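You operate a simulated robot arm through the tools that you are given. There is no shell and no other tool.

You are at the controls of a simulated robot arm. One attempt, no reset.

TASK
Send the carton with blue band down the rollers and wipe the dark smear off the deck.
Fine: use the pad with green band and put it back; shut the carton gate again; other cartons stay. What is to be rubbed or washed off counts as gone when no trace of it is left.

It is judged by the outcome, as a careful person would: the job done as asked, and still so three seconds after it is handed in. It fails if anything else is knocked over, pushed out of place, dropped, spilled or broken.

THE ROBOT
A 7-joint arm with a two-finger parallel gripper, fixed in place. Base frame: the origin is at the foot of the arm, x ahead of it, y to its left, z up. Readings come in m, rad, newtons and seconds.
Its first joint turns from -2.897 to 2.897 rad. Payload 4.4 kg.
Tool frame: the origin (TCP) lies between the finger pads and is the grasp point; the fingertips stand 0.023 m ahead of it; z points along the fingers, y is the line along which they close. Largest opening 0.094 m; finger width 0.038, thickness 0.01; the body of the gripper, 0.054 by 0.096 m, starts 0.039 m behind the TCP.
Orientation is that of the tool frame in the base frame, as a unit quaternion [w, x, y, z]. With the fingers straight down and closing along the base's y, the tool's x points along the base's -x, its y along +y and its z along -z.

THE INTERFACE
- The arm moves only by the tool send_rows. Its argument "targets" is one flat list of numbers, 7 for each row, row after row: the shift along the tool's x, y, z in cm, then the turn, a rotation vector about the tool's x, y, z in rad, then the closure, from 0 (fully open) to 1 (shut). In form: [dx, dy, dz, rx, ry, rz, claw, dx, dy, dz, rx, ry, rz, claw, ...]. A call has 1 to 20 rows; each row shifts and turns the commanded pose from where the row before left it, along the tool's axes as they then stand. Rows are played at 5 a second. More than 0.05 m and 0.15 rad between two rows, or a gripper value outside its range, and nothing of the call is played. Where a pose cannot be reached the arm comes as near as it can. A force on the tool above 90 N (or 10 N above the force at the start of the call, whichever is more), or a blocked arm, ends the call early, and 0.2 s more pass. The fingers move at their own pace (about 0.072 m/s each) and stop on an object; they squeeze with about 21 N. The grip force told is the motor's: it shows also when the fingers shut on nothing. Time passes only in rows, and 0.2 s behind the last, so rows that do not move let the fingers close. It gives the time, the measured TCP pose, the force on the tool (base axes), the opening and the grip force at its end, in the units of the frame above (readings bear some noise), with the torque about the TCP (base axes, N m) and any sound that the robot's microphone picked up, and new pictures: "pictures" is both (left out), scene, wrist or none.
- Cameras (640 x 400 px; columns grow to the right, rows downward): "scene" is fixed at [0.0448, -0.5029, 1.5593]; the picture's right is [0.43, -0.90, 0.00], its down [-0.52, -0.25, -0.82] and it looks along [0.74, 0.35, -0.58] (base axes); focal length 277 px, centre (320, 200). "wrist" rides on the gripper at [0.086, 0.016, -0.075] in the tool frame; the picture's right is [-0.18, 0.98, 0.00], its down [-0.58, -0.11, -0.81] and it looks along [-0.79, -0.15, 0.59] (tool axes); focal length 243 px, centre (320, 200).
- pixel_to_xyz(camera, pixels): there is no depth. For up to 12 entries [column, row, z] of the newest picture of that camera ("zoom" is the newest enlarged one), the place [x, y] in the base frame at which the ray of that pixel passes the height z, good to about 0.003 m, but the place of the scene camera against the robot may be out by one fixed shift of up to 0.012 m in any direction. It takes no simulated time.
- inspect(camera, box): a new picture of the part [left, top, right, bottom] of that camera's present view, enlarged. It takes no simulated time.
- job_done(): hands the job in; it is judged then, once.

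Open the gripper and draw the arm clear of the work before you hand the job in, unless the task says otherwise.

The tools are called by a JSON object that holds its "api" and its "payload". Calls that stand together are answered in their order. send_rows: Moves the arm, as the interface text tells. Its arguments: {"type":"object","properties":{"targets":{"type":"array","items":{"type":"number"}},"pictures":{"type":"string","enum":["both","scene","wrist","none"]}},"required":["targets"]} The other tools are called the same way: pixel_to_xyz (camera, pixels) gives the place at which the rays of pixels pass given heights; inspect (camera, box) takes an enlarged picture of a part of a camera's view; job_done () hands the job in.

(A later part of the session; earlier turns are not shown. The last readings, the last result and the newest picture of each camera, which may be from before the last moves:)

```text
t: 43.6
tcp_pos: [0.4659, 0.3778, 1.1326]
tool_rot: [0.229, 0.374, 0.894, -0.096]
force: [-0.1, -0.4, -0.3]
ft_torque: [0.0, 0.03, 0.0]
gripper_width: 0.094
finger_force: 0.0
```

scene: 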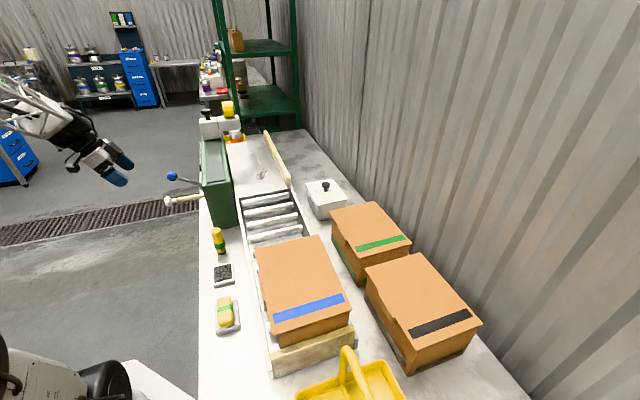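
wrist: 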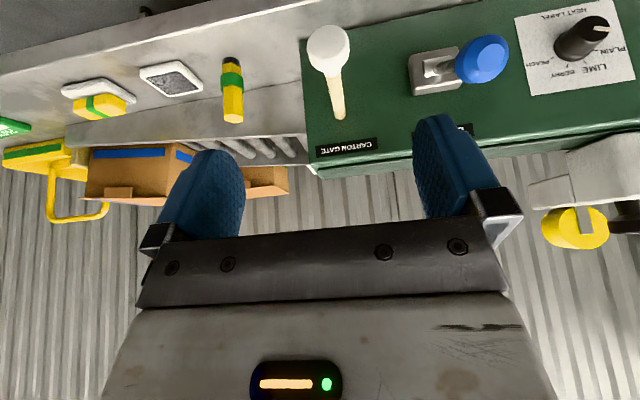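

The carton rests at the end stop (scene (300,290)). The knob is at wrist (328,47); I go in along the tool axis, most of the way first.

{"api": "send_rows", "payload": {"targets": [0.09, 0.15, 4.07, 0, 0, 0, 0, 0.09, 0.15, 4.07, 0, 0, 0, 0, 0.09, 0.15, 3.5, 0, 0, 0, 0], "pictures": "wrist"}}

```text
t: 44.4
tcp_pos: [0.5085, 0.3422, 1.0286]
tool_rot: [0.229, 0.374, 0.894, -0.096]
force: [-0.4, -0.8, -0.4]
ft_torque: [0.0, -0.02, 0.01]
gripper_width: 0.0941
finger_force: 0.1
```

wrist: 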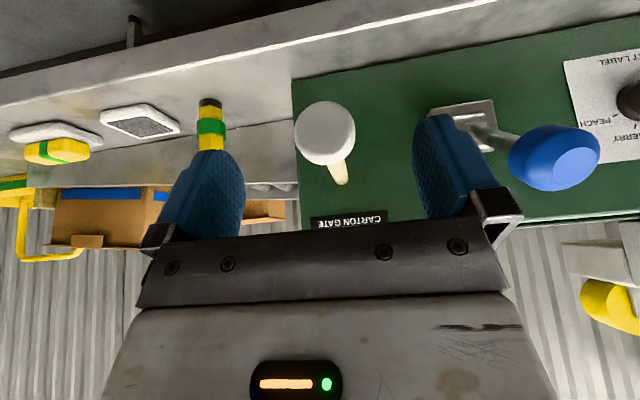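

The knob is at (325,132), nearly centred. I move in the last 4.7 cm with 2.5 mm of sideways correction and close.

{"api": "send_rows", "payload": {"targets": [0.05, 0.13, 2.35, 0, 0, 0, 0, 0.05, 0.12, 2.35, 0, 0, 0, 0, 0, 0, 0, 0, 0, 0, 1, 0, 0, 0, 0, 0, 0, 1, 0, 0, 0, 0, 0, 0, 1, 0, 0, 0, 0, 0, 0, 1], "pictures": "wrist"}}

```text
t: 45.8
tcp_pos: [0.5231, 0.3289, 0.9859]
tool_rot: [0.228, 0.375, 0.894, -0.096]
force: [-19.5, -21.2, 0.2]
ft_torque: [-0.13, -0.17, -0.61]
gripper_width: 0.0372
finger_force: 44.6
```

wrist: 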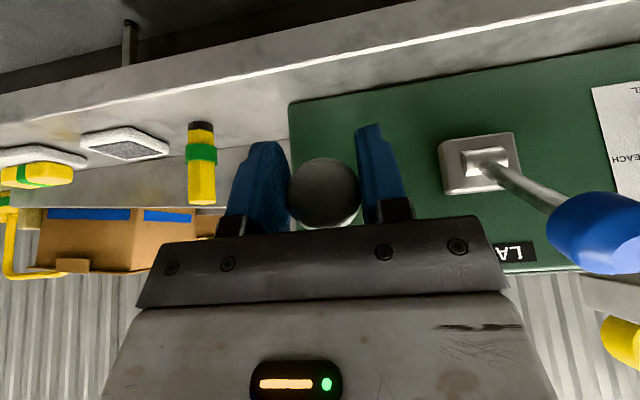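

The knob is gripped again (37 mm, 45 N). I push it back in toward the housing, 5 cm first.

{"api": "send_rows", "payload": {"targets": [-0.878, -0.08, 0.479, 0, 0, 0, 1, -0.878, 0.02, 0.479, 0, 0, 0, 1, -0.878, 0.02, 0.479, 0, 0, 0, 1, -0.878, 0.02, 0.479, 0, 0, 0, 1, -0.878, 0.02, 0.479, 0, 0, 0, 1], "pictures": "scene"}}

```text
t: 47.0
tcp_pos: [0.558, 0.2934, 0.9867]
tool_rot: [0.228, 0.374, 0.894, -0.096]
force: [-33.5, -31.7, 5.8]
ft_torque: [0.06, -0.07, -0.9]
gripper_width: 0.037
finger_force: 45.3
```

scene: 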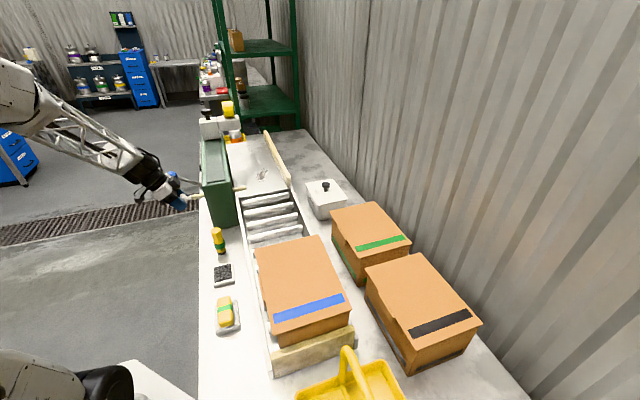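

The bar comes back (scene (238,187)). There is 46 N of sideways load, so I correct 1.5 mm and push the remaining 4.5 cm.

{"api": "send_rows", "payload": {"targets": [0, -0.15, 0, 0, 0, 0, 1, -0.878, 0, 0.479, 0, 0, 0, 1, -0.878, 0, 0.479, 0, 0, 0, 1, -0.878, 0, 0.479, 0, 0, 0, 1, -0.878, 0, 0.479, 0, 0, 0, 1, -0.439, 0, 0.24, 0, 0, 0, 1]}}

{"api": "inspect", "payload": {"camera": "scene", "box": [180, 130, 320, 220]}}

```text
t: 48.4
tcp_pos: [0.5907, 0.2609, 0.9864]
tool_rot: [0.228, 0.374, 0.894, -0.095]
force: [25.1, 27.1, -15.7]
ft_torque: [0.0, 0.26, 0.64]
gripper_width: 0.0369
finger_force: 44.9
```

scene: 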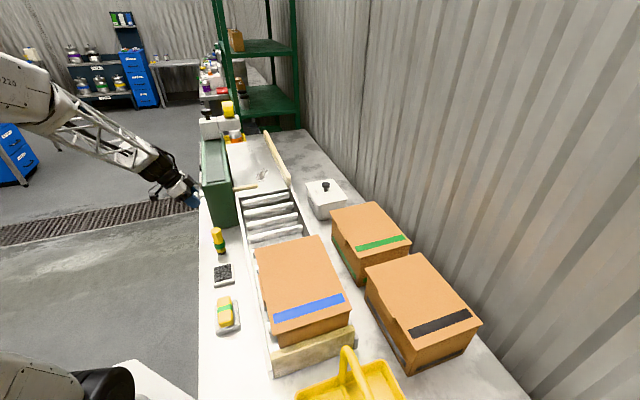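
wrist: 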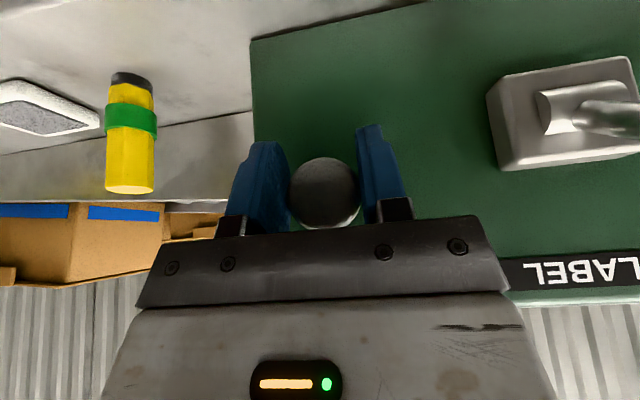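

```text
4.44 times, centred on (250, 175) of scene
```

zoom: 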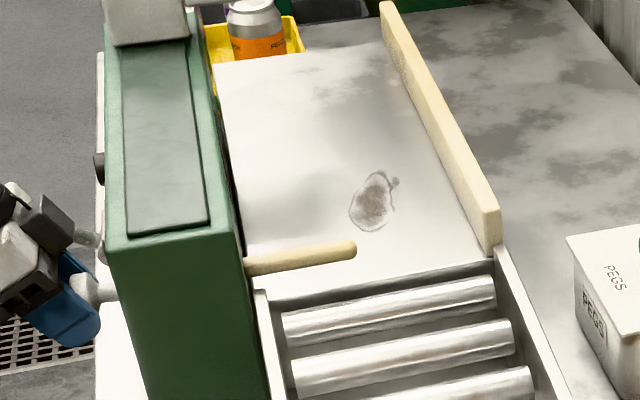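

The bar's tip is back at scene (258,186), where it was at first. I press 3 mm further to feel the stop.

{"api": "send_rows", "payload": {"targets": [-0.132, 0.12, 0.072, 0, 0, 0, 1, -0.132, 0, 0.072, 0, 0, 0, 1, 0, 0, 0, 0, 0, 0, 1], "pictures": "none"}}

```text
t: 49.2
tcp_pos: [0.5926, 0.2584, 0.9867]
tool_rot: [0.228, 0.374, 0.894, -0.095]
force: [-20.5, 31.1, -0.4]
ft_torque: [-0.11, -0.04, 0.16]
gripper_width: 0.0371
finger_force: 45.5
```

37 N of push-back along the knob's axis: the gate is at its stop, shut. I open the fingers and back off along the tool axis.

{"api": "send_rows", "payload": {"targets": [0.088, 0, -0.048, 0, 0, 0, 0.5, 0, 0, 0, 0, 0, 0, 0, 0, 0, 0, 0, 0, 0, 0, 0, 0, -4, 0, 0, 0, 0, 0, 0, -4, 0, 0, 0, 0, 0, 0, -4, 0, 0, 0, 0, 0, 0, -4, 0, 0, 0, 0]}}

{"api": "inspect", "payload": {"camera": "scene", "box": [160, 130, 320, 230]}}

```text
t: 50.8
tcp_pos: [0.5381, 0.3137, 1.1268]
tool_rot: [0.227, 0.374, 0.894, -0.096]
force: [0.3, -0.8, -1.0]
ft_torque: [-0.03, -0.03, 0.02]
gripper_width: 0.0939
finger_force: 0.0
```

scene: 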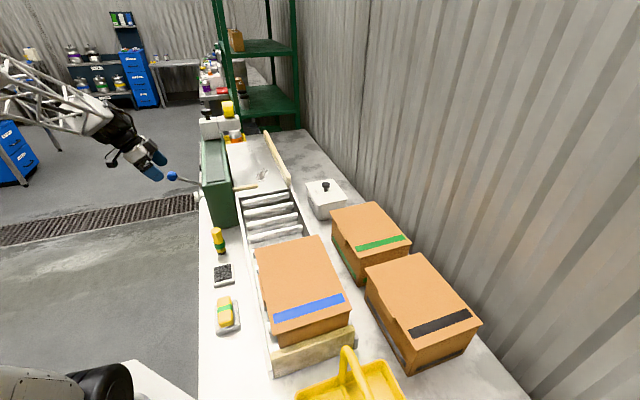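
wrist: 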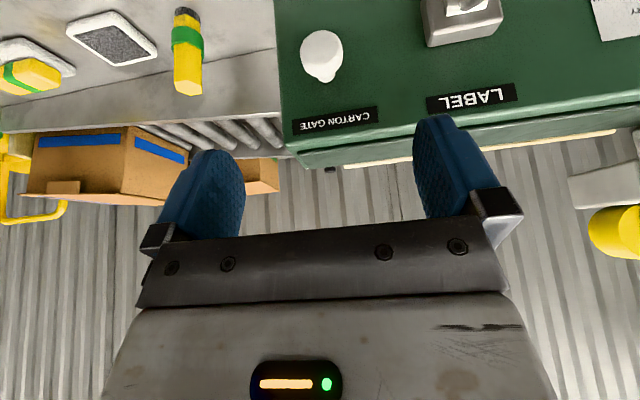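

```text
4.00 times, centred on (240, 180) of scene
```

zoom: 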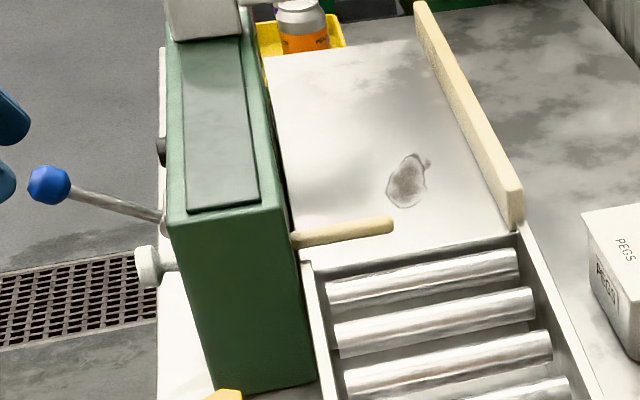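

The gate is shut and the lever untouched. Now the pad: I straighten the tool, turn it to face upstream (fingers closing across the bench) at a safe height.

{"api": "send_rows", "payload": {"targets": [0, 0, 0, 0, 0.125, 0, 0, 0, 0, 0, 0, 0.125, 0, 0, 0, 0, 0, 0, 0.125, 0, 0, 0, 0, -2, 0, 0.125, 0, 0, 0, 0, -2, 0, 0, -0.1436, 0, 0, 0, -2, 0, 0, -0.1436, 0, 0, 0, 0, 0, 0, -0.1436, 0, 0, 0, 0, 0, 0, -0.1436, 0, 0, 0, 0, 0, 0, -0.1436, 0, 0, 0, 0, 0, 0, -0.1436, 0, 0, 0, 0, 0, 0, -0.1436, 0, 0, 0, 0, 0, 0, -0.1436, 0, 0, 0, 0, 0, 0, -0.1436, 0, 0, 0, 0, 0, 0, -0.1436, 0, 0, 0, 0, 0, 0, -0.1436, 0]}}

```text
t: 54.0
tcp_pos: [0.5365, 0.3162, 1.1868]
tool_rot: [0.0, -0.385, 0.923, 0.0]
force: [-0.9, 0.1, 0.1]
ft_torque: [-0.03, 0.0, 0.0]
gripper_width: 0.0943
finger_force: 0.1
```

scene: 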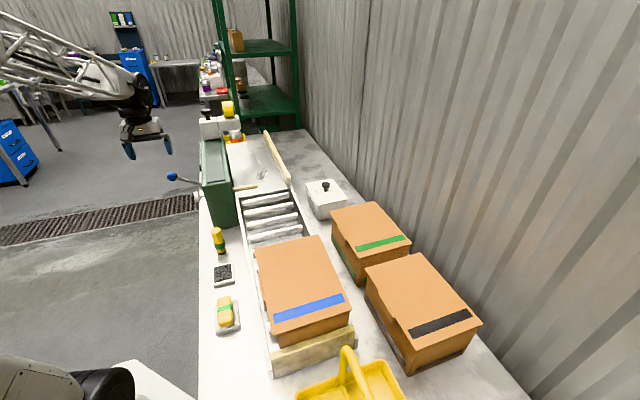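
wrist: 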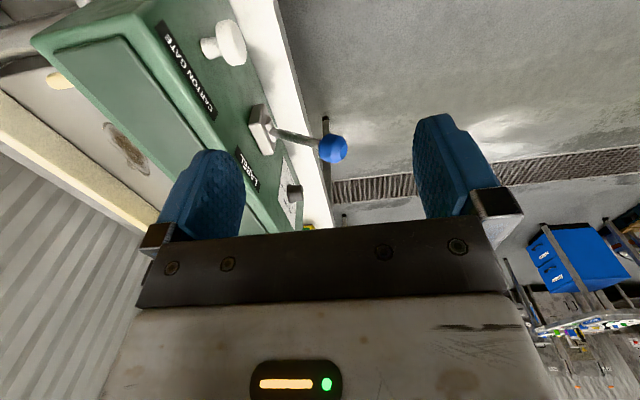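

I move over toward the pad, at about 25 cm above it.

{"api": "send_rows", "payload": {"targets": [4.52, -1.25, 0.27, 0, 0, 0, 0, 4.52, -1.25, 0.27, 0, 0, 0, 0, 4.52, -1.25, 0.27, 0, 0, 0, 0, 4.52, -1.25, 0.27, 0, 0, 0, 0, 4.52, -1.25, 0.27, 0, 0, 0, 0, 4.52, -1.25, 0.27, 0, 0, 0, 0, 4.52, -1.25, 0.27, 0, 0, 0, 0, 4.52, -1.25, 0.27, 0, 0, 0, 0, 4.52, -1.25, 0.27, 0, 0, 0, 0, 4.52, -1.25, 0.27, 0, 0, 0, 0, 4.52, -1.25, 0.27, 0, 0, 0, 0]}}

{"api": "inspect", "payload": {"camera": "wrist", "box": [200, 0, 440, 150]}}

```text
t: 56.4
tcp_pos: [0.2829, -0.1344, 1.1562]
tool_rot: [0.0, -0.385, 0.923, 0.001]
force: [-0.4, 0.1, 0.7]
ft_torque: [-0.03, 0.01, 0.04]
gripper_width: 0.0942
finger_force: 0.1
```

scene: 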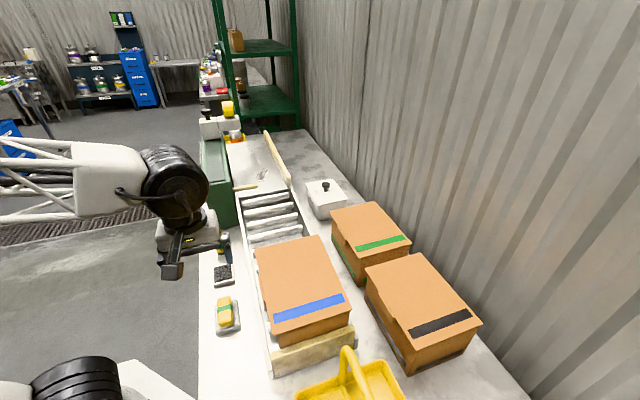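
wrist: 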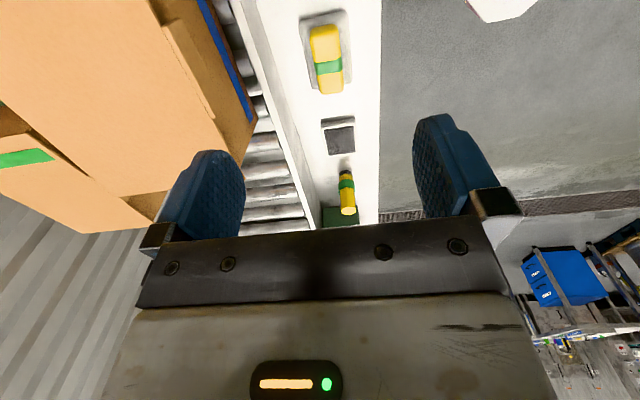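

```text
2.67 times, centred on (320, 75) of wrist
```

zoom: 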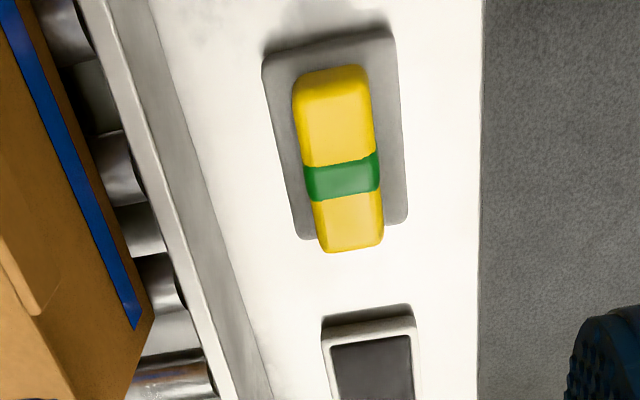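

The pad lies on its dish at wrist (326,60). I read the positions of pad and dish at plausible heights and cross with the scene camera.

{"api": "pixel_to_xyz", "payload": {"camera": "wrist", "pixels": [[309.5, 33, 0.91], [337, 26, 0.91], [343.6, 90, 0.91], [319.5, 93.5, 0.91], [298.5, 24, 0.88], [347, 12, 0.88], [353, 82.5, 0.88], [313.5, 90, 0.88], [326.4, 60, 0.87], [326.4, 60, 0.91], [326.4, 60, 0.95]]}}

{"api": "pixel_to_xyz", "payload": {"camera": "scene", "pixels": [[225, 309, 0.87], [225, 309, 0.91], [225, 309, 0.95], [219, 300, 0.91], [231, 297, 0.91]]}}

{"api": "inspect", "payload": {"camera": "scene", "box": [200, 285, 264, 340]}}

```text
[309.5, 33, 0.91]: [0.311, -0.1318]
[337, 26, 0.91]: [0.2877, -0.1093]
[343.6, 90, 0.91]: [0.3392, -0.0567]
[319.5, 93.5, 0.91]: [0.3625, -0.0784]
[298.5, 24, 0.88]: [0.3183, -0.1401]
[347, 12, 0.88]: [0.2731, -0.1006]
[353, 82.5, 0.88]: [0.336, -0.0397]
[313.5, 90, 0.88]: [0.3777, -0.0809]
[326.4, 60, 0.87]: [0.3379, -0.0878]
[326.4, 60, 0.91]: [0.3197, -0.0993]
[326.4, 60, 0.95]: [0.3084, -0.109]
```

```text
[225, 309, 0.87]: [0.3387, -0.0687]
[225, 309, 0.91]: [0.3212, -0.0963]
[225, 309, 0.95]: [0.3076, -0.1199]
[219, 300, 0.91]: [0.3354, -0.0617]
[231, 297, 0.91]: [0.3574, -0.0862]
```

```text
7.27 times, centred on (232, 312) of scene
```

zoom: 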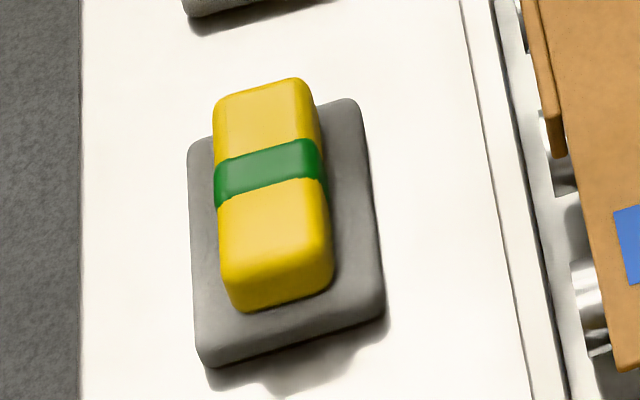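

The pad is about 3.2×7.3 cm, its long axis along the bench, centre near (0.325,-0.094), top about 0.915. I come down above it to z 1.0 for a close check.

{"api": "send_rows", "payload": {"targets": [-1.45, 0, 3.9, 0, 0, 0, 0, -1.45, 0, 3.9, 0, 0, 0, 0, -1.45, 0, 3.9, 0, 0, 0, 0, -1.45, 0, 3.9, 0, 0, 0, 0]}}

{"api": "inspect", "payload": {"camera": "wrist", "box": [200, 20, 456, 180]}}

```text
t: 57.4
tcp_pos: [0.3231, -0.0934, 0.9998]
tool_rot: [0.0, -0.383, 0.924, 0.0]
force: [0.0, -0.6, -0.5]
ft_torque: [-0.04, 0.03, 0.02]
gripper_width: 0.094
finger_force: 0.1
```

scene: 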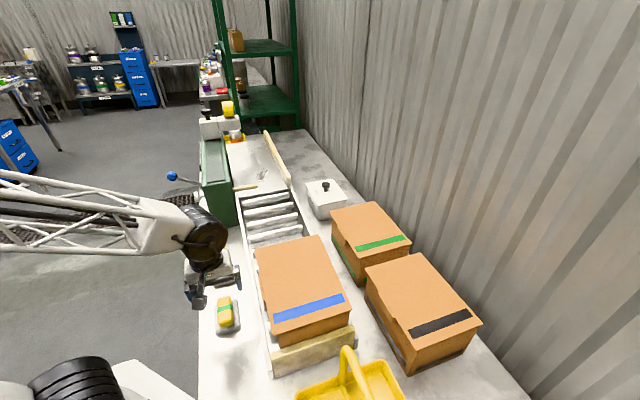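
wrist: 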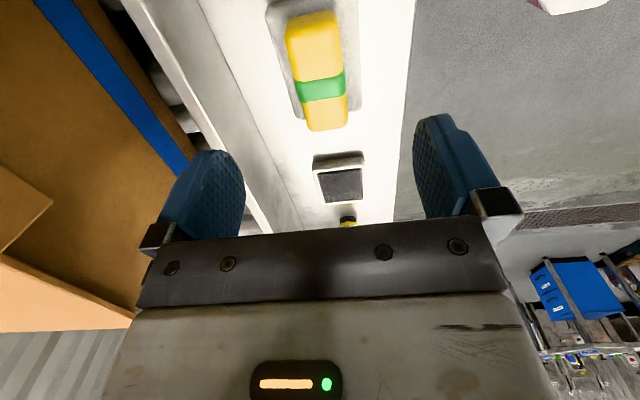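

```text
2.50 times, centred on (328, 100) of wrist
```

zoom: 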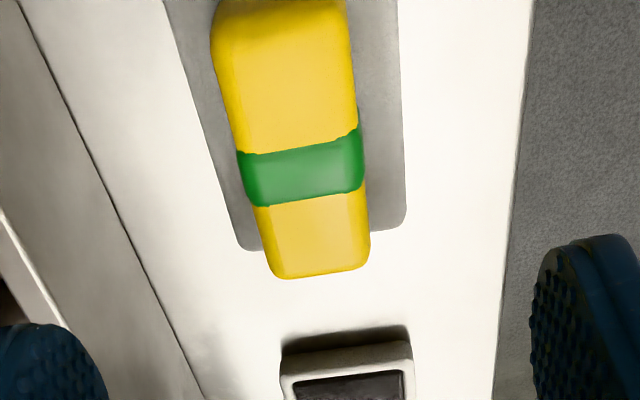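

The band's centre (321,88) lies on the tool axis. I check the clearance to the roller rail (left strip in the wrist view) before going down.

{"api": "pixel_to_xyz", "payload": {"camera": "wrist", "pixels": [[212, 30, 0.87], [250, 120, 0.87], [205, 105, 0.93], [180, 60, 0.93], [321, 88, 0.915], [287, 25, 0.915], [340, 20, 0.915], [347, 122, 0.915], [309, 129, 0.915], [301, 118, 0.88], [362, 107, 0.88]]}}

```text
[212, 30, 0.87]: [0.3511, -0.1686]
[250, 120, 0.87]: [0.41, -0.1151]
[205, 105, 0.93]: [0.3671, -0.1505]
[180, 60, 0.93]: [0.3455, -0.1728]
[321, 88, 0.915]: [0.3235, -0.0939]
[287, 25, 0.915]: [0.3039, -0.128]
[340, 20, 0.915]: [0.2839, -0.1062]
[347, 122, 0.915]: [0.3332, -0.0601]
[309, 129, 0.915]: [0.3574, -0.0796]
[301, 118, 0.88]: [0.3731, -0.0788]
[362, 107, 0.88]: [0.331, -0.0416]
```

The rail is about 1.4 cm clear of fully open fingers; I open only part way (6.6 cm) and go down so the tips end about 1 cm above the dish.

{"api": "send_rows", "payload": {"targets": [0, 0, 2, 0, 0, 0, 0.3, 0, 0, 2, 0, 0, 0, 0.3, 0, 0, 2, 0, 0, 0, 0.3, 0, 0, 2, 0, 0, 0, 0.3]}}

{"api": "inspect", "payload": {"camera": "scene", "box": [190, 250, 290, 340]}}

```text
t: 58.4
tcp_pos: [0.3238, -0.0924, 0.9197]
tool_rot: [0.0, -0.384, 0.924, -0.001]
force: [0.1, 0.5, 0.8]
ft_torque: [0.03, -0.01, -0.02]
gripper_width: 0.0657
finger_force: 0.0
```

scene: 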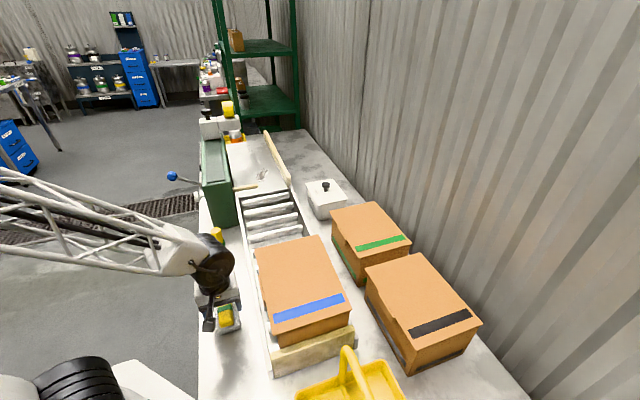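
wrist: 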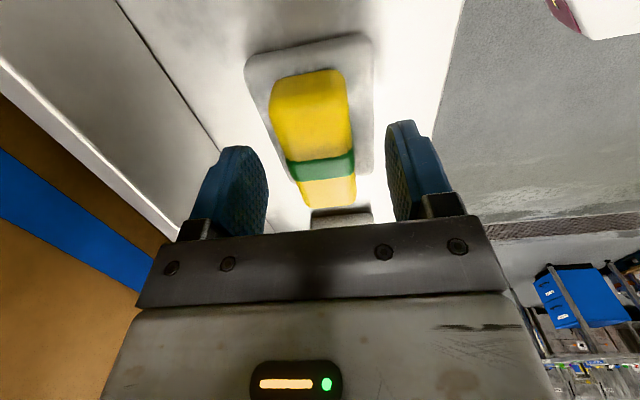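

```text
4.44 times, centred on (240, 295) of scene
```

zoom: 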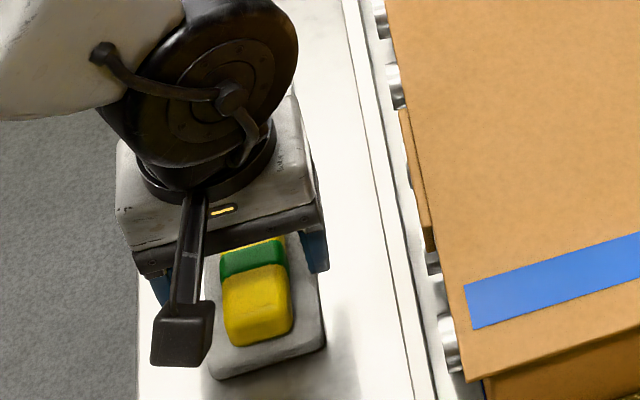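

The band at (320,165) shows the pad's top is about 1 cm below the TCP, so I go 6 mm lower and close on the pad.

{"api": "send_rows", "payload": {"targets": [0, 0, 0.6, 0, 0, 0, 0.3, 0, 0, 0, 0, 0, 0, 1, 0, 0, 0, 0, 0, 0, 1, 0, 0, 0, 0, 0, 0, 1]}}

{"api": "inspect", "payload": {"camera": "wrist", "box": [220, 20, 420, 240]}}

```text
t: 59.4
tcp_pos: [0.3239, -0.0925, 0.9156]
tool_rot: [0.001, -0.383, 0.924, 0.0]
force: [0.1, -1.0, -0.1]
ft_torque: [0.01, -0.02, 0.04]
gripper_width: 0.0349
finger_force: 21.3
```

scene: 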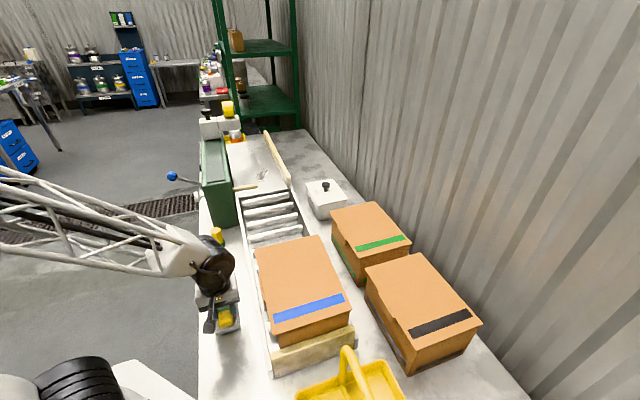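
wrist: 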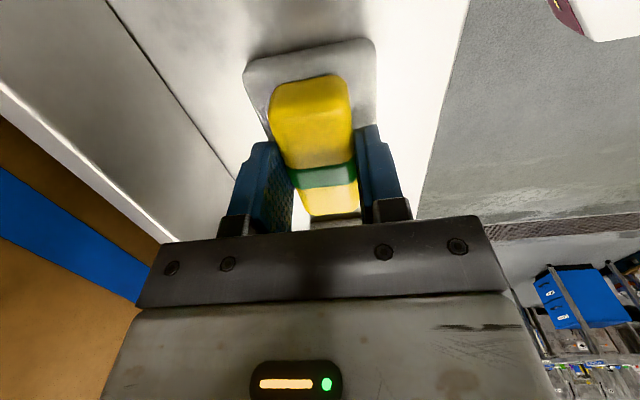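

```text
1.82 times, centred on (320, 130) of wrist
```

zoom: 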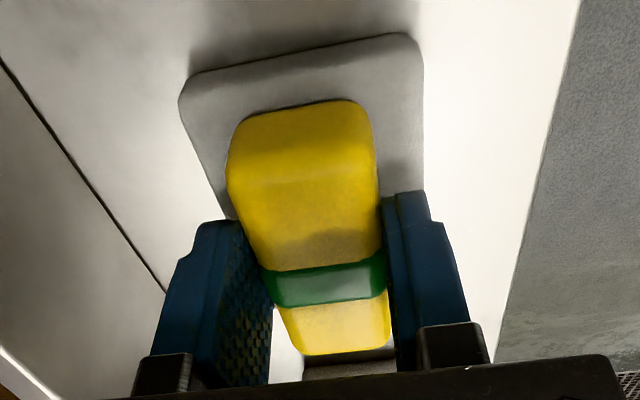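

The width reads 3.5 cm at 21 N; I hold two more rows to see whether the pads have fully closed on it.

{"api": "send_rows", "payload": {"targets": [0, 0, 0, 0, 0, 0, 1, 0, 0, 0, 0, 0, 0, 1, 0, 0, 0, 0, 0, 0, 1], "pictures": "wrist"}}

```text
t: 60.2
tcp_pos: [0.324, -0.0927, 0.9149]
tool_rot: [0.0, -0.383, 0.924, 0.0]
force: [-0.3, -0.8, -0.1]
ft_torque: [-0.01, -0.01, 0.01]
gripper_width: 0.035
finger_force: 21.1
```

wrist: 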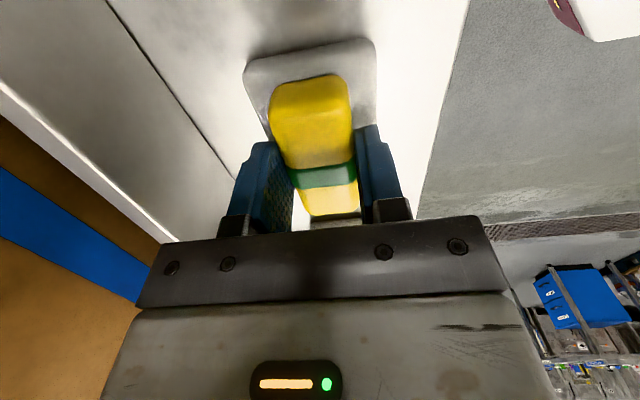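

The grip holds steady at 3.5 cm. I note the pick pose (0.324,-0.093,0.915) for putting it back, and lift.

{"api": "send_rows", "payload": {"targets": [0, 0, -1, 0, 0, 0, 1, 0, 0, -2, 0, 0, 0, 1, 0, 0, -3, 0, 0, 0, 1, 0, 0, -4, 0, 0, 0, 1]}}

{"api": "inspect", "payload": {"camera": "wrist", "box": [200, 0, 440, 240]}}

{"api": "inspect", "payload": {"camera": "scene", "box": [170, 240, 290, 340]}}

```text
t: 61.2
tcp_pos: [0.3225, -0.0919, 1.0139]
tool_rot: [0.0, -0.383, 0.924, 0.0]
force: [0.0, 0.4, 0.3]
ft_torque: [-0.02, 0.03, 0.02]
gripper_width: 0.0351
finger_force: 21.3
```

scene: 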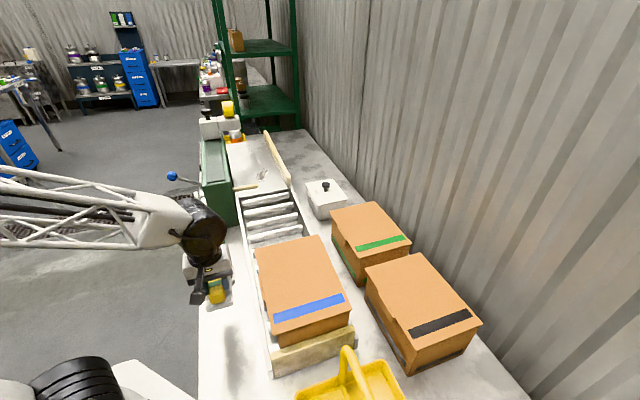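
wrist: 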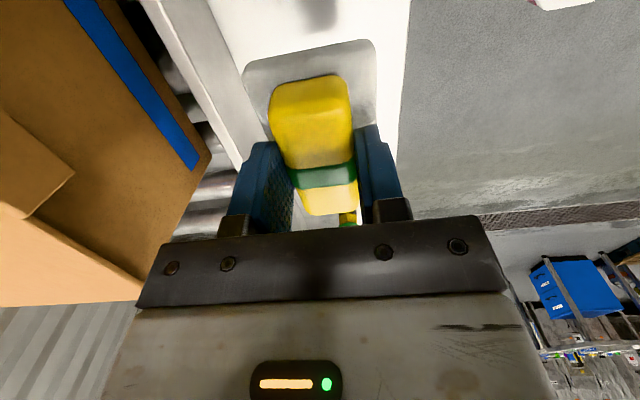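

```text
1.67 times, centred on (320, 120) of wrist
```

zoom: 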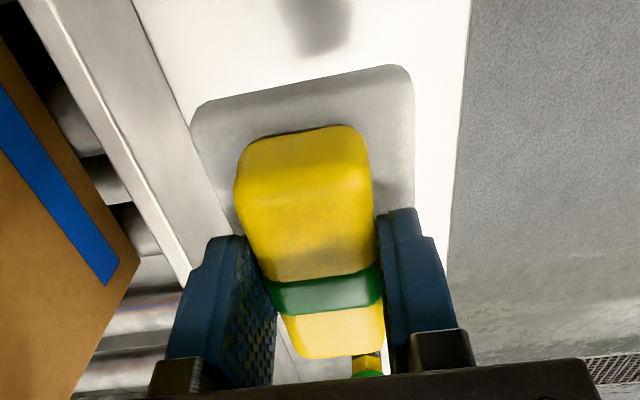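

```text
4.00 times, centred on (230, 290) of scene
```

zoom: 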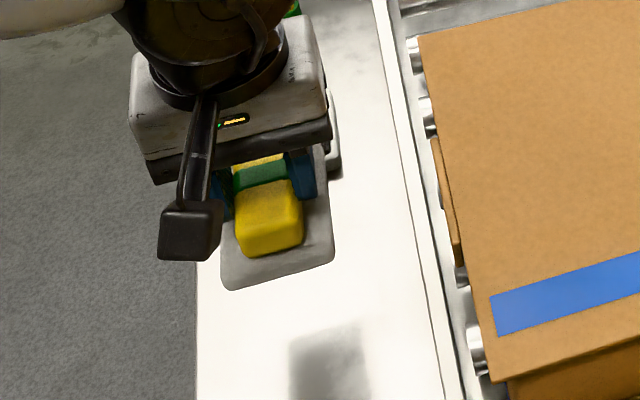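

The grey plate comes up with it – it is the pad's felt base (about 6×9 cm), its underside 4.5 cm below the TCP. I raise it and carry it upstream beside the deck, high over the housing, to look at the smear again.

{"api": "send_rows", "payload": {"targets": [0, 0, -4.2, 0, 0, 0, 1, 0, 0, -4.2, 0, 0, 0, 1, 0, 0, -4.2, 0, 0, 0, 1, 0, 0, -4.2, 0, 0, 0, 1, -4.4, 0, 0, 0, 0, 0, 1, -4.4, 0, 0, 0, 0, 0, 1, -4.4, 0, 0, 0, 0, 0, 1, -4.4, 0, 0, 0, 0, 0, 1, -4.4, 0, 0, 0, 0, 0, 1, -4.4, 0, 0, 0, 0, 0, 1, -4.4, 0, 0, 0, 0, 0, 1, -4.4, 0, 0, 0, 0, 0, 1, -4.4, 0, 0, 0, 0, 0, 1, -4.4, 0, 0, 0, 0, 0, 1]}}

{"api": "inspect", "payload": {"camera": "scene", "box": [180, 240, 300, 340]}}

```text
t: 64.2
tcp_pos: [0.6346, 0.2195, 1.1833]
tool_rot: [0.0, -0.383, 0.924, 0.0]
force: [-0.2, 0.4, -0.8]
ft_torque: [-0.06, 0.03, -0.02]
gripper_width: 0.0352
finger_force: 21.4
```

scene: 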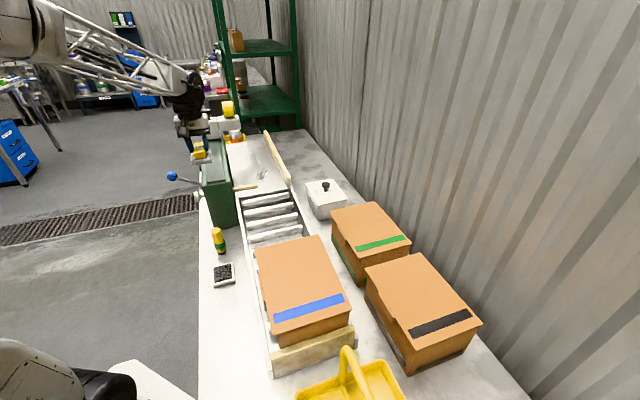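
wrist: 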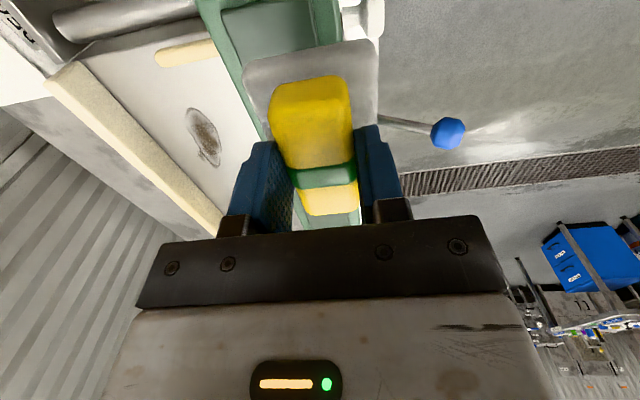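

```text
4.00 times, centred on (240, 290) of scene
```

zoom: 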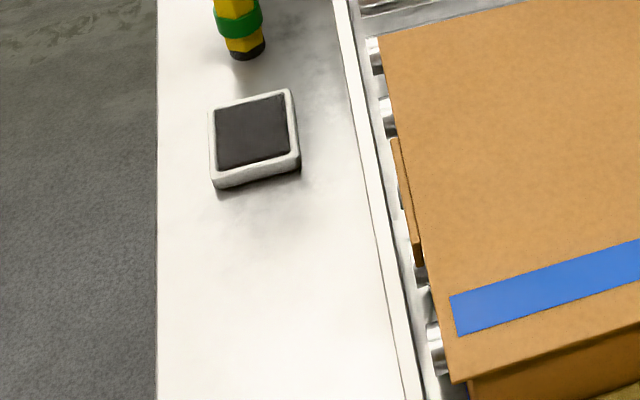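

The smear is in view at wrist (203,137), left of the gripper. I enlarge it and read off its outline.

{"api": "inspect", "payload": {"camera": "wrist", "box": [140, 80, 268, 190]}}

{"api": "pixel_to_xyz", "payload": {"camera": "wrist", "pixels": [[192, 107, 0.95], [217, 167, 0.95], [186, 120, 0.95], [222, 150, 0.95], [204, 137, 0.95], [192, 107, 0.97], [217, 167, 0.97], [186, 120, 0.97], [222, 150, 0.97], [204, 137, 0.97]]}}

{"api": "inspect", "payload": {"camera": "scene", "box": [230, 150, 294, 190]}}

```text
3.64 times, centred on (204, 135) of wrist
```

zoom: 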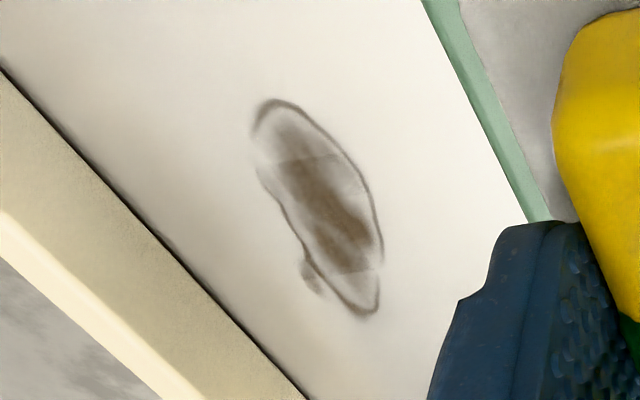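

```text
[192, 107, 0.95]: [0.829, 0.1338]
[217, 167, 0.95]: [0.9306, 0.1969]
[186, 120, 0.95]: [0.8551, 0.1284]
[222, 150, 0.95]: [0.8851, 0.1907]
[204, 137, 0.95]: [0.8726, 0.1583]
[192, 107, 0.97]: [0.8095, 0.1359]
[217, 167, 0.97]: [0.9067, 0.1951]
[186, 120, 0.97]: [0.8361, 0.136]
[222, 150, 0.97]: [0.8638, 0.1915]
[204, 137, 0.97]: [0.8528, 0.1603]
```

```text
10.00 times, centred on (262, 170) of scene
```

zoom: 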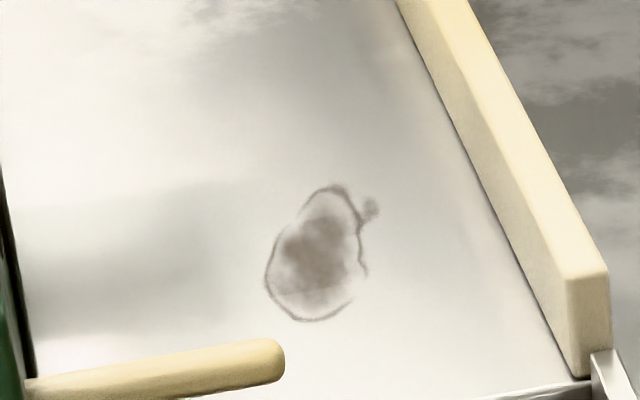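

The smear spans along the rollers u≈0.672–0.792 and across v≈0.480–0.525 (12×4.5 cm); the pad's base is 9×6 cm, well suited to strokes along the deck. I carry the pad over the smear and down to about 2.5 cm above the deck.

{"api": "send_rows", "payload": {"targets": [-2.52, -4.13, 0, 0, 0, 0, 1, -2.52, -4.13, 0, 0, 0, 0, 1, -2.52, -4.13, 0, 0, 0, 0, 1, -2.52, -4.13, 0, 0, 0, 0, 1, -2.52, -4.13, 0, 0, 0, 0, 1, 0, 0, 3.8, 0, 0, 0, 1, 0, 0, 3.8, 0, 0, 0, 1, 0, 0, 3.8, 0, 0, 0, 1, 0, 0, 3.8, 0, 0, 0, 1]}}

{"api": "inspect", "payload": {"camera": "scene", "box": [210, 110, 320, 200]}}

```text
t: 66.2
tcp_pos: [0.8693, 0.1634, 1.0325]
tool_rot: [0.002, -0.384, 0.923, 0.001]
force: [0.7, 0.1, 1.1]
ft_torque: [-0.01, -0.01, 0.02]
gripper_width: 0.0351
finger_force: 20.7
```

scene: 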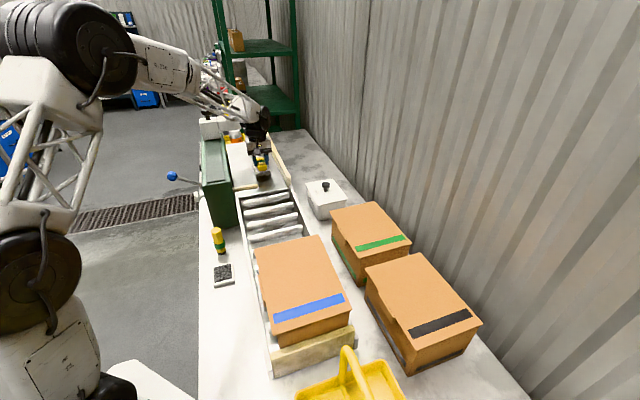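
wrist: 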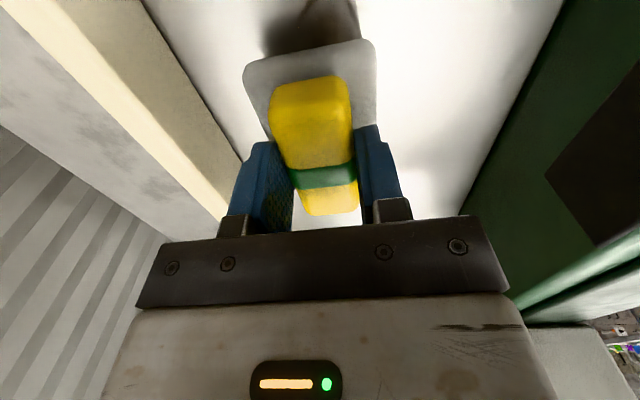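

```text
4.44 times, centred on (265, 155) of scene
```

zoom: 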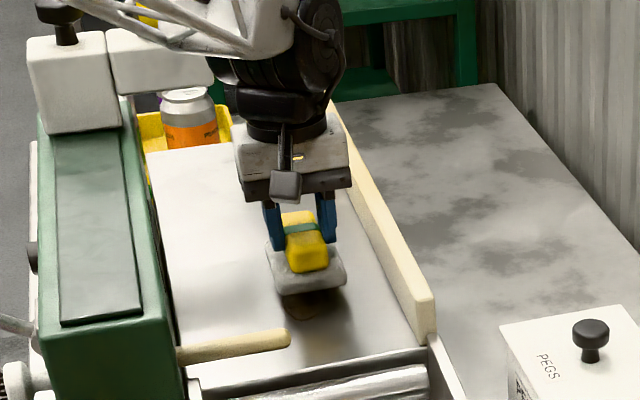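

All clear around it. I lower in small steps to find the deck by touch.

{"api": "send_rows", "payload": {"targets": [0, 0, 0.6, 0, 0, 0, 1, 0, 0, 0.6, 0, 0, 0, 1, 0, 0, 0.4, 0, 0, 0, 1, 0, 0, 0, 0, 0, 0, 1], "pictures": "none"}}

```text
t: 67.2
tcp_pos: [0.8694, 0.1642, 1.0153]
tool_rot: [0.0, -0.383, 0.924, 0.0]
force: [0.7, -1.0, -0.5]
ft_torque: [0.01, -0.02, 0.02]
gripper_width: 0.0352
finger_force: 21.3
```

No contact yet at TCP 1.015. I go on down in 2–3 mm steps.

{"api": "send_rows", "payload": {"targets": [0, 0, 0.3, 0, 0, 0, 1, 0, 0, 0.3, 0, 0, 0, 1, 0, 0, 0, 0, 0, 0, 1], "pictures": "none"}}

```text
t: 68.0
tcp_pos: [0.8699, 0.1647, 1.0108]
tool_rot: [0.001, -0.384, 0.923, -0.001]
force: [1.2, 2.0, 27.8]
ft_torque: [0.01, 0.06, 0.0]
gripper_width: 0.0351
finger_force: 20.9
```

Contact at TCP 1.011 with 28 N and no torque: the pad lies flat on the deck (deck about 0.966). I ease 0.7 mm up and make long strokes along the smear.

{"api": "send_rows", "payload": {"targets": [0, 0, -0.07, 0, 0, 0, 1, 1.3, 0, 0, 0, 0, 0, 1, 1.3, 0, 0, 0, 0, 0, 1, 1.3, 0, 0, 0, 0, 0, 1, 1.3, 0, 0, 0, 0, 0, 1, -2, 0, 0, 0, 0, 0, 1, -2, 0, 0, 0, 0, 0, 1, -2, 0, 0, 0, 0, 0, 1, -2, 0, 0, 0, 0, 0, 1, -2, 0, 0, 0, 0, 0, 1]}}

{"api": "inspect", "payload": {"camera": "scene", "box": [210, 110, 320, 200]}}

```text
t: 70.2
tcp_pos: [0.9028, 0.1964, 1.01]
tool_rot: [0.001, -0.383, 0.924, -0.001]
force: [0.1, -0.1, 0.0]
ft_torque: [-0.02, 0.03, -0.02]
gripper_width: 0.0354
finger_force: 21.6
```

scene: 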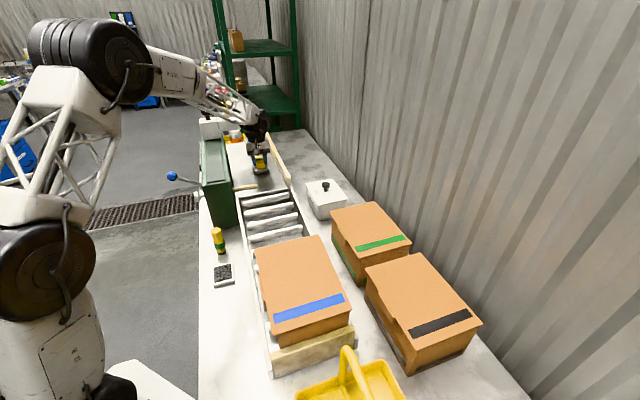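
wrist: 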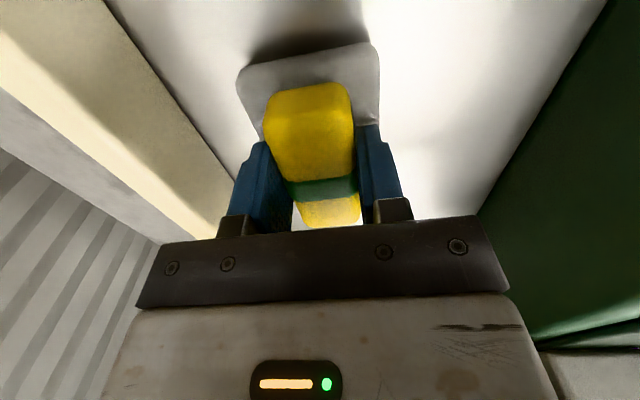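

```text
4.44 times, centred on (265, 155) of scene
```

zoom: 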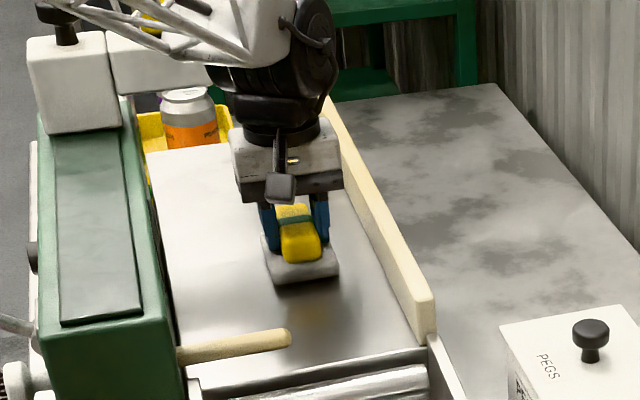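

The pad has slid a few millimetres up in the grip under the 28 N, so now it barely touches. I lower in 1 mm steps to get a light, steady pressure.

{"api": "send_rows", "payload": {"targets": [0, 0, 0.1, 0, 0, 0, 1, 0, 0, 0.1, 0, 0, 0, 1, 0, 0, 0, 0, 0, 0, 1], "pictures": "none"}}

```text
t: 71.0
tcp_pos: [0.9032, 0.1969, 1.0086]
tool_rot: [-0.001, -0.384, 0.923, 0.0]
force: [-0.7, -0.7, -1.0]
ft_torque: [0.0, 0.01, 0.01]
gripper_width: 0.0357
finger_force: 21.4
```

{"api": "send_rows", "payload": {"targets": [0, 0, 0.1, 0, 0, 0, 1, 0, 0, 0.1, 0, 0, 0, 1, 0, 0, 0, 0, 0, 0, 1], "pictures": "wrist"}}

```text
t: 71.8
tcp_pos: [0.9037, 0.1977, 1.0053]
tool_rot: [0.001, -0.384, 0.924, 0.0]
force: [0.6, -0.3, -1.3]
ft_torque: [0.0, 0.0, 0.01]
gripper_width: 0.0355
finger_force: 21.2
```

wrist: 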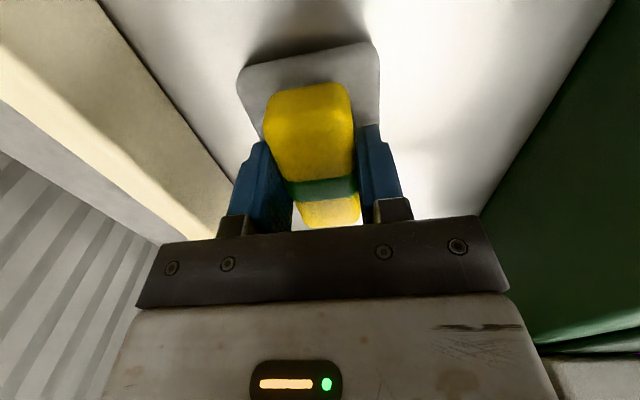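

Still free at TCP 1.005 (force about zero), so the slip was around 5–6 mm or more. I lower another 2 mm.

{"api": "send_rows", "payload": {"targets": [0, 0, 0.1, 0, 0, 0, 1, 0, 0, 0.1, 0, 0, 0, 1, 0, 0, 0, 0, 0, 0, 1], "pictures": "none"}}

```text
t: 72.6
tcp_pos: [0.9034, 0.1983, 1.0035]
tool_rot: [0.0, -0.384, 0.923, 0.0]
force: [-0.5, -0.4, 3.6]
ft_torque: [-0.08, 0.24, 0.04]
gripper_width: 0.0355
finger_force: 20.8
```

First touch: 3.6 N with a torque showing the downstream edge lies lower, i.e. the pad is slightly tilted in the grip. I press a little more to flatten it.

{"api": "send_rows", "payload": {"targets": [0, 0, 0.06, 0, 0, 0, 1, 0, 0, 0, 0, 0, 0, 1, 0, 0, 0, 0, 0, 0, 1], "pictures": "wrist"}}

{"api": "inspect", "payload": {"camera": "wrist", "box": [210, 20, 420, 230]}}

```text
t: 73.4
tcp_pos: [0.9037, 0.1975, 1.0034]
tool_rot: [0.001, -0.384, 0.923, 0.0]
force: [1.5, 1.0, 11.9]
ft_torque: [-0.3, 0.34, 0.01]
gripper_width: 0.0354
finger_force: 21.2
```

wrist: 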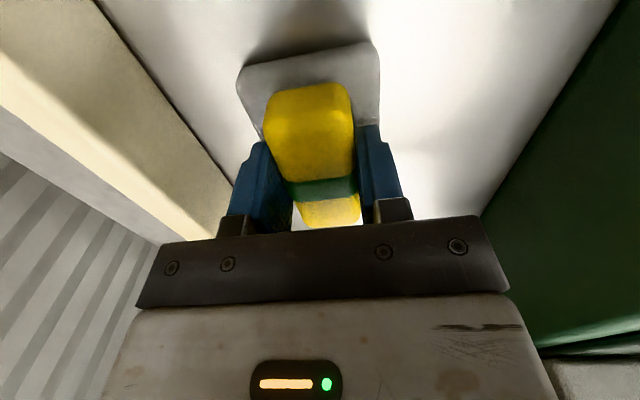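

```text
1.90 times, centred on (315, 125) of wrist
```

zoom: 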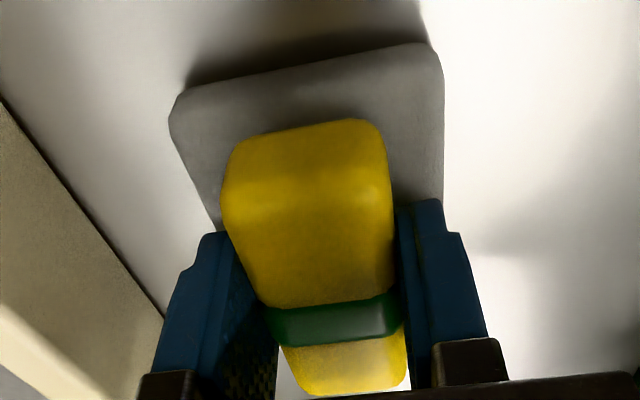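

The pressure (12 N) sits on the pad's downstream edge, so the pad is tipped in the grip by a degree or two. I lift 1 mm, turn the tool 0.03 rad to level the pad and touch again.

{"api": "send_rows", "payload": {"targets": [0, 0, -0.2, 0, 0, 0, 1, 0, 0, 0, 0, 0.03, 0, 1, 0, 0, 0.2, 0, 0, 0, 1, 0, 0, 0, 0, 0, 0, 1], "pictures": "none"}}

```text
t: 74.4
tcp_pos: [0.9033, 0.1972, 1.0039]
tool_rot: [-0.014, -0.383, 0.924, -0.005]
force: [-4.2, -0.6, 11.8]
ft_torque: [0.34, -0.24, 0.13]
gripper_width: 0.0357
finger_force: 20.6
```

Now it bears on the upstream edge, so half that turn is right. I turn back 0.015 rad.

{"api": "send_rows", "payload": {"targets": [0, 0, -0.2, 0, 0, 0, 1, 0, 0, 0, 0, -0.015, 0, 1, 0, 0, 0.2, 0, 0, 0, 1, 0, 0, 0, 0, 0, 0, 1], "pictures": "none"}}

```text
t: 75.4
tcp_pos: [0.9042, 0.1973, 1.0035]
tool_rot: [-0.007, -0.383, 0.924, -0.002]
force: [-0.9, 1.4, 7.3]
ft_torque: [-0.22, 0.28, -0.02]
gripper_width: 0.0357
finger_force: 20.9
```

Slightly too far back; I turn forward 0.008 rad.

{"api": "send_rows", "payload": {"targets": [0, 0, 0, 0, 0.008, 0, 1, 0, 0, 0, 0, 0, 0, 1], "pictures": "none"}}

```text
t: 76.0
tcp_pos: [0.9032, 0.1979, 1.0038]
tool_rot: [-0.01, -0.383, 0.924, -0.004]
force: [2.3, 1.5, 5.8]
ft_torque: [-0.14, 0.09, 0.02]
gripper_width: 0.0355
finger_force: 20.2
```

Still a touch on the downstream side at 6 N; I press 0.4 mm more and look at the balance.

{"api": "send_rows", "payload": {"targets": [0, 0, 0.04, 0, 0.004, 0, 1, 0, 0, 0, 0, 0, 0, 1, 0, 0, 0, 0, 0, 0, 1], "pictures": "none"}}

```text
t: 76.8
tcp_pos: [0.9043, 0.1982, 1.0036]
tool_rot: [-0.012, -0.383, 0.923, -0.005]
force: [0.9, 1.3, 9.3]
ft_torque: [0.36, -0.36, 0.01]
gripper_width: 0.0357
finger_force: 20.8
```

The pad is now level within a hair (9 N). I stroke downstream 5 cm, keeping the path level, and check the force.

{"api": "send_rows", "payload": {"targets": [1, 0, 0.024, 0, 0, 0, 1, 1, 0, 0.024, 0, 0, 0, 1, 1, 0, 0.024, 0, 0, 0, 1, 1, 0, 0.024, 0, 0, 0, 1, 1, 0, 0.024, 0, 0, 0, 1], "pictures": "none"}}

```text
t: 78.0
tcp_pos: [0.8686, 0.1618, 1.0031]
tool_rot: [-0.012, -0.383, 0.924, -0.005]
force: [3.0, 2.5, 7.7]
ft_torque: [0.12, -0.08, -0.02]
gripper_width: 0.0355
finger_force: 20.7
```

Balanced contact: 7.7 N normal, 4 N friction. I finish this stroke and return over the full length.

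{"api": "send_rows", "payload": {"targets": [1, 0, 0.024, 0, 0, 0, 1, 1, 0, 0.024, 0, 0, 0, 1, 1, 0, 0.024, 0, 0, 0, 1, 1, 0, 0.024, 0, 0, 0, 1, 1, 0, 0.024, 0, 0, 0, 1, 0.5, 0, 0.012, 0, 0, 0, 1], "pictures": "none"}}

```text
t: 79.4
tcp_pos: [0.8286, 0.1226, 1.0027]
tool_rot: [-0.013, -0.383, 0.924, -0.006]
force: [-0.6, 0.0, -0.8]
ft_torque: [0.02, -0.01, -0.02]
gripper_width: 0.0354
finger_force: 20.6
```

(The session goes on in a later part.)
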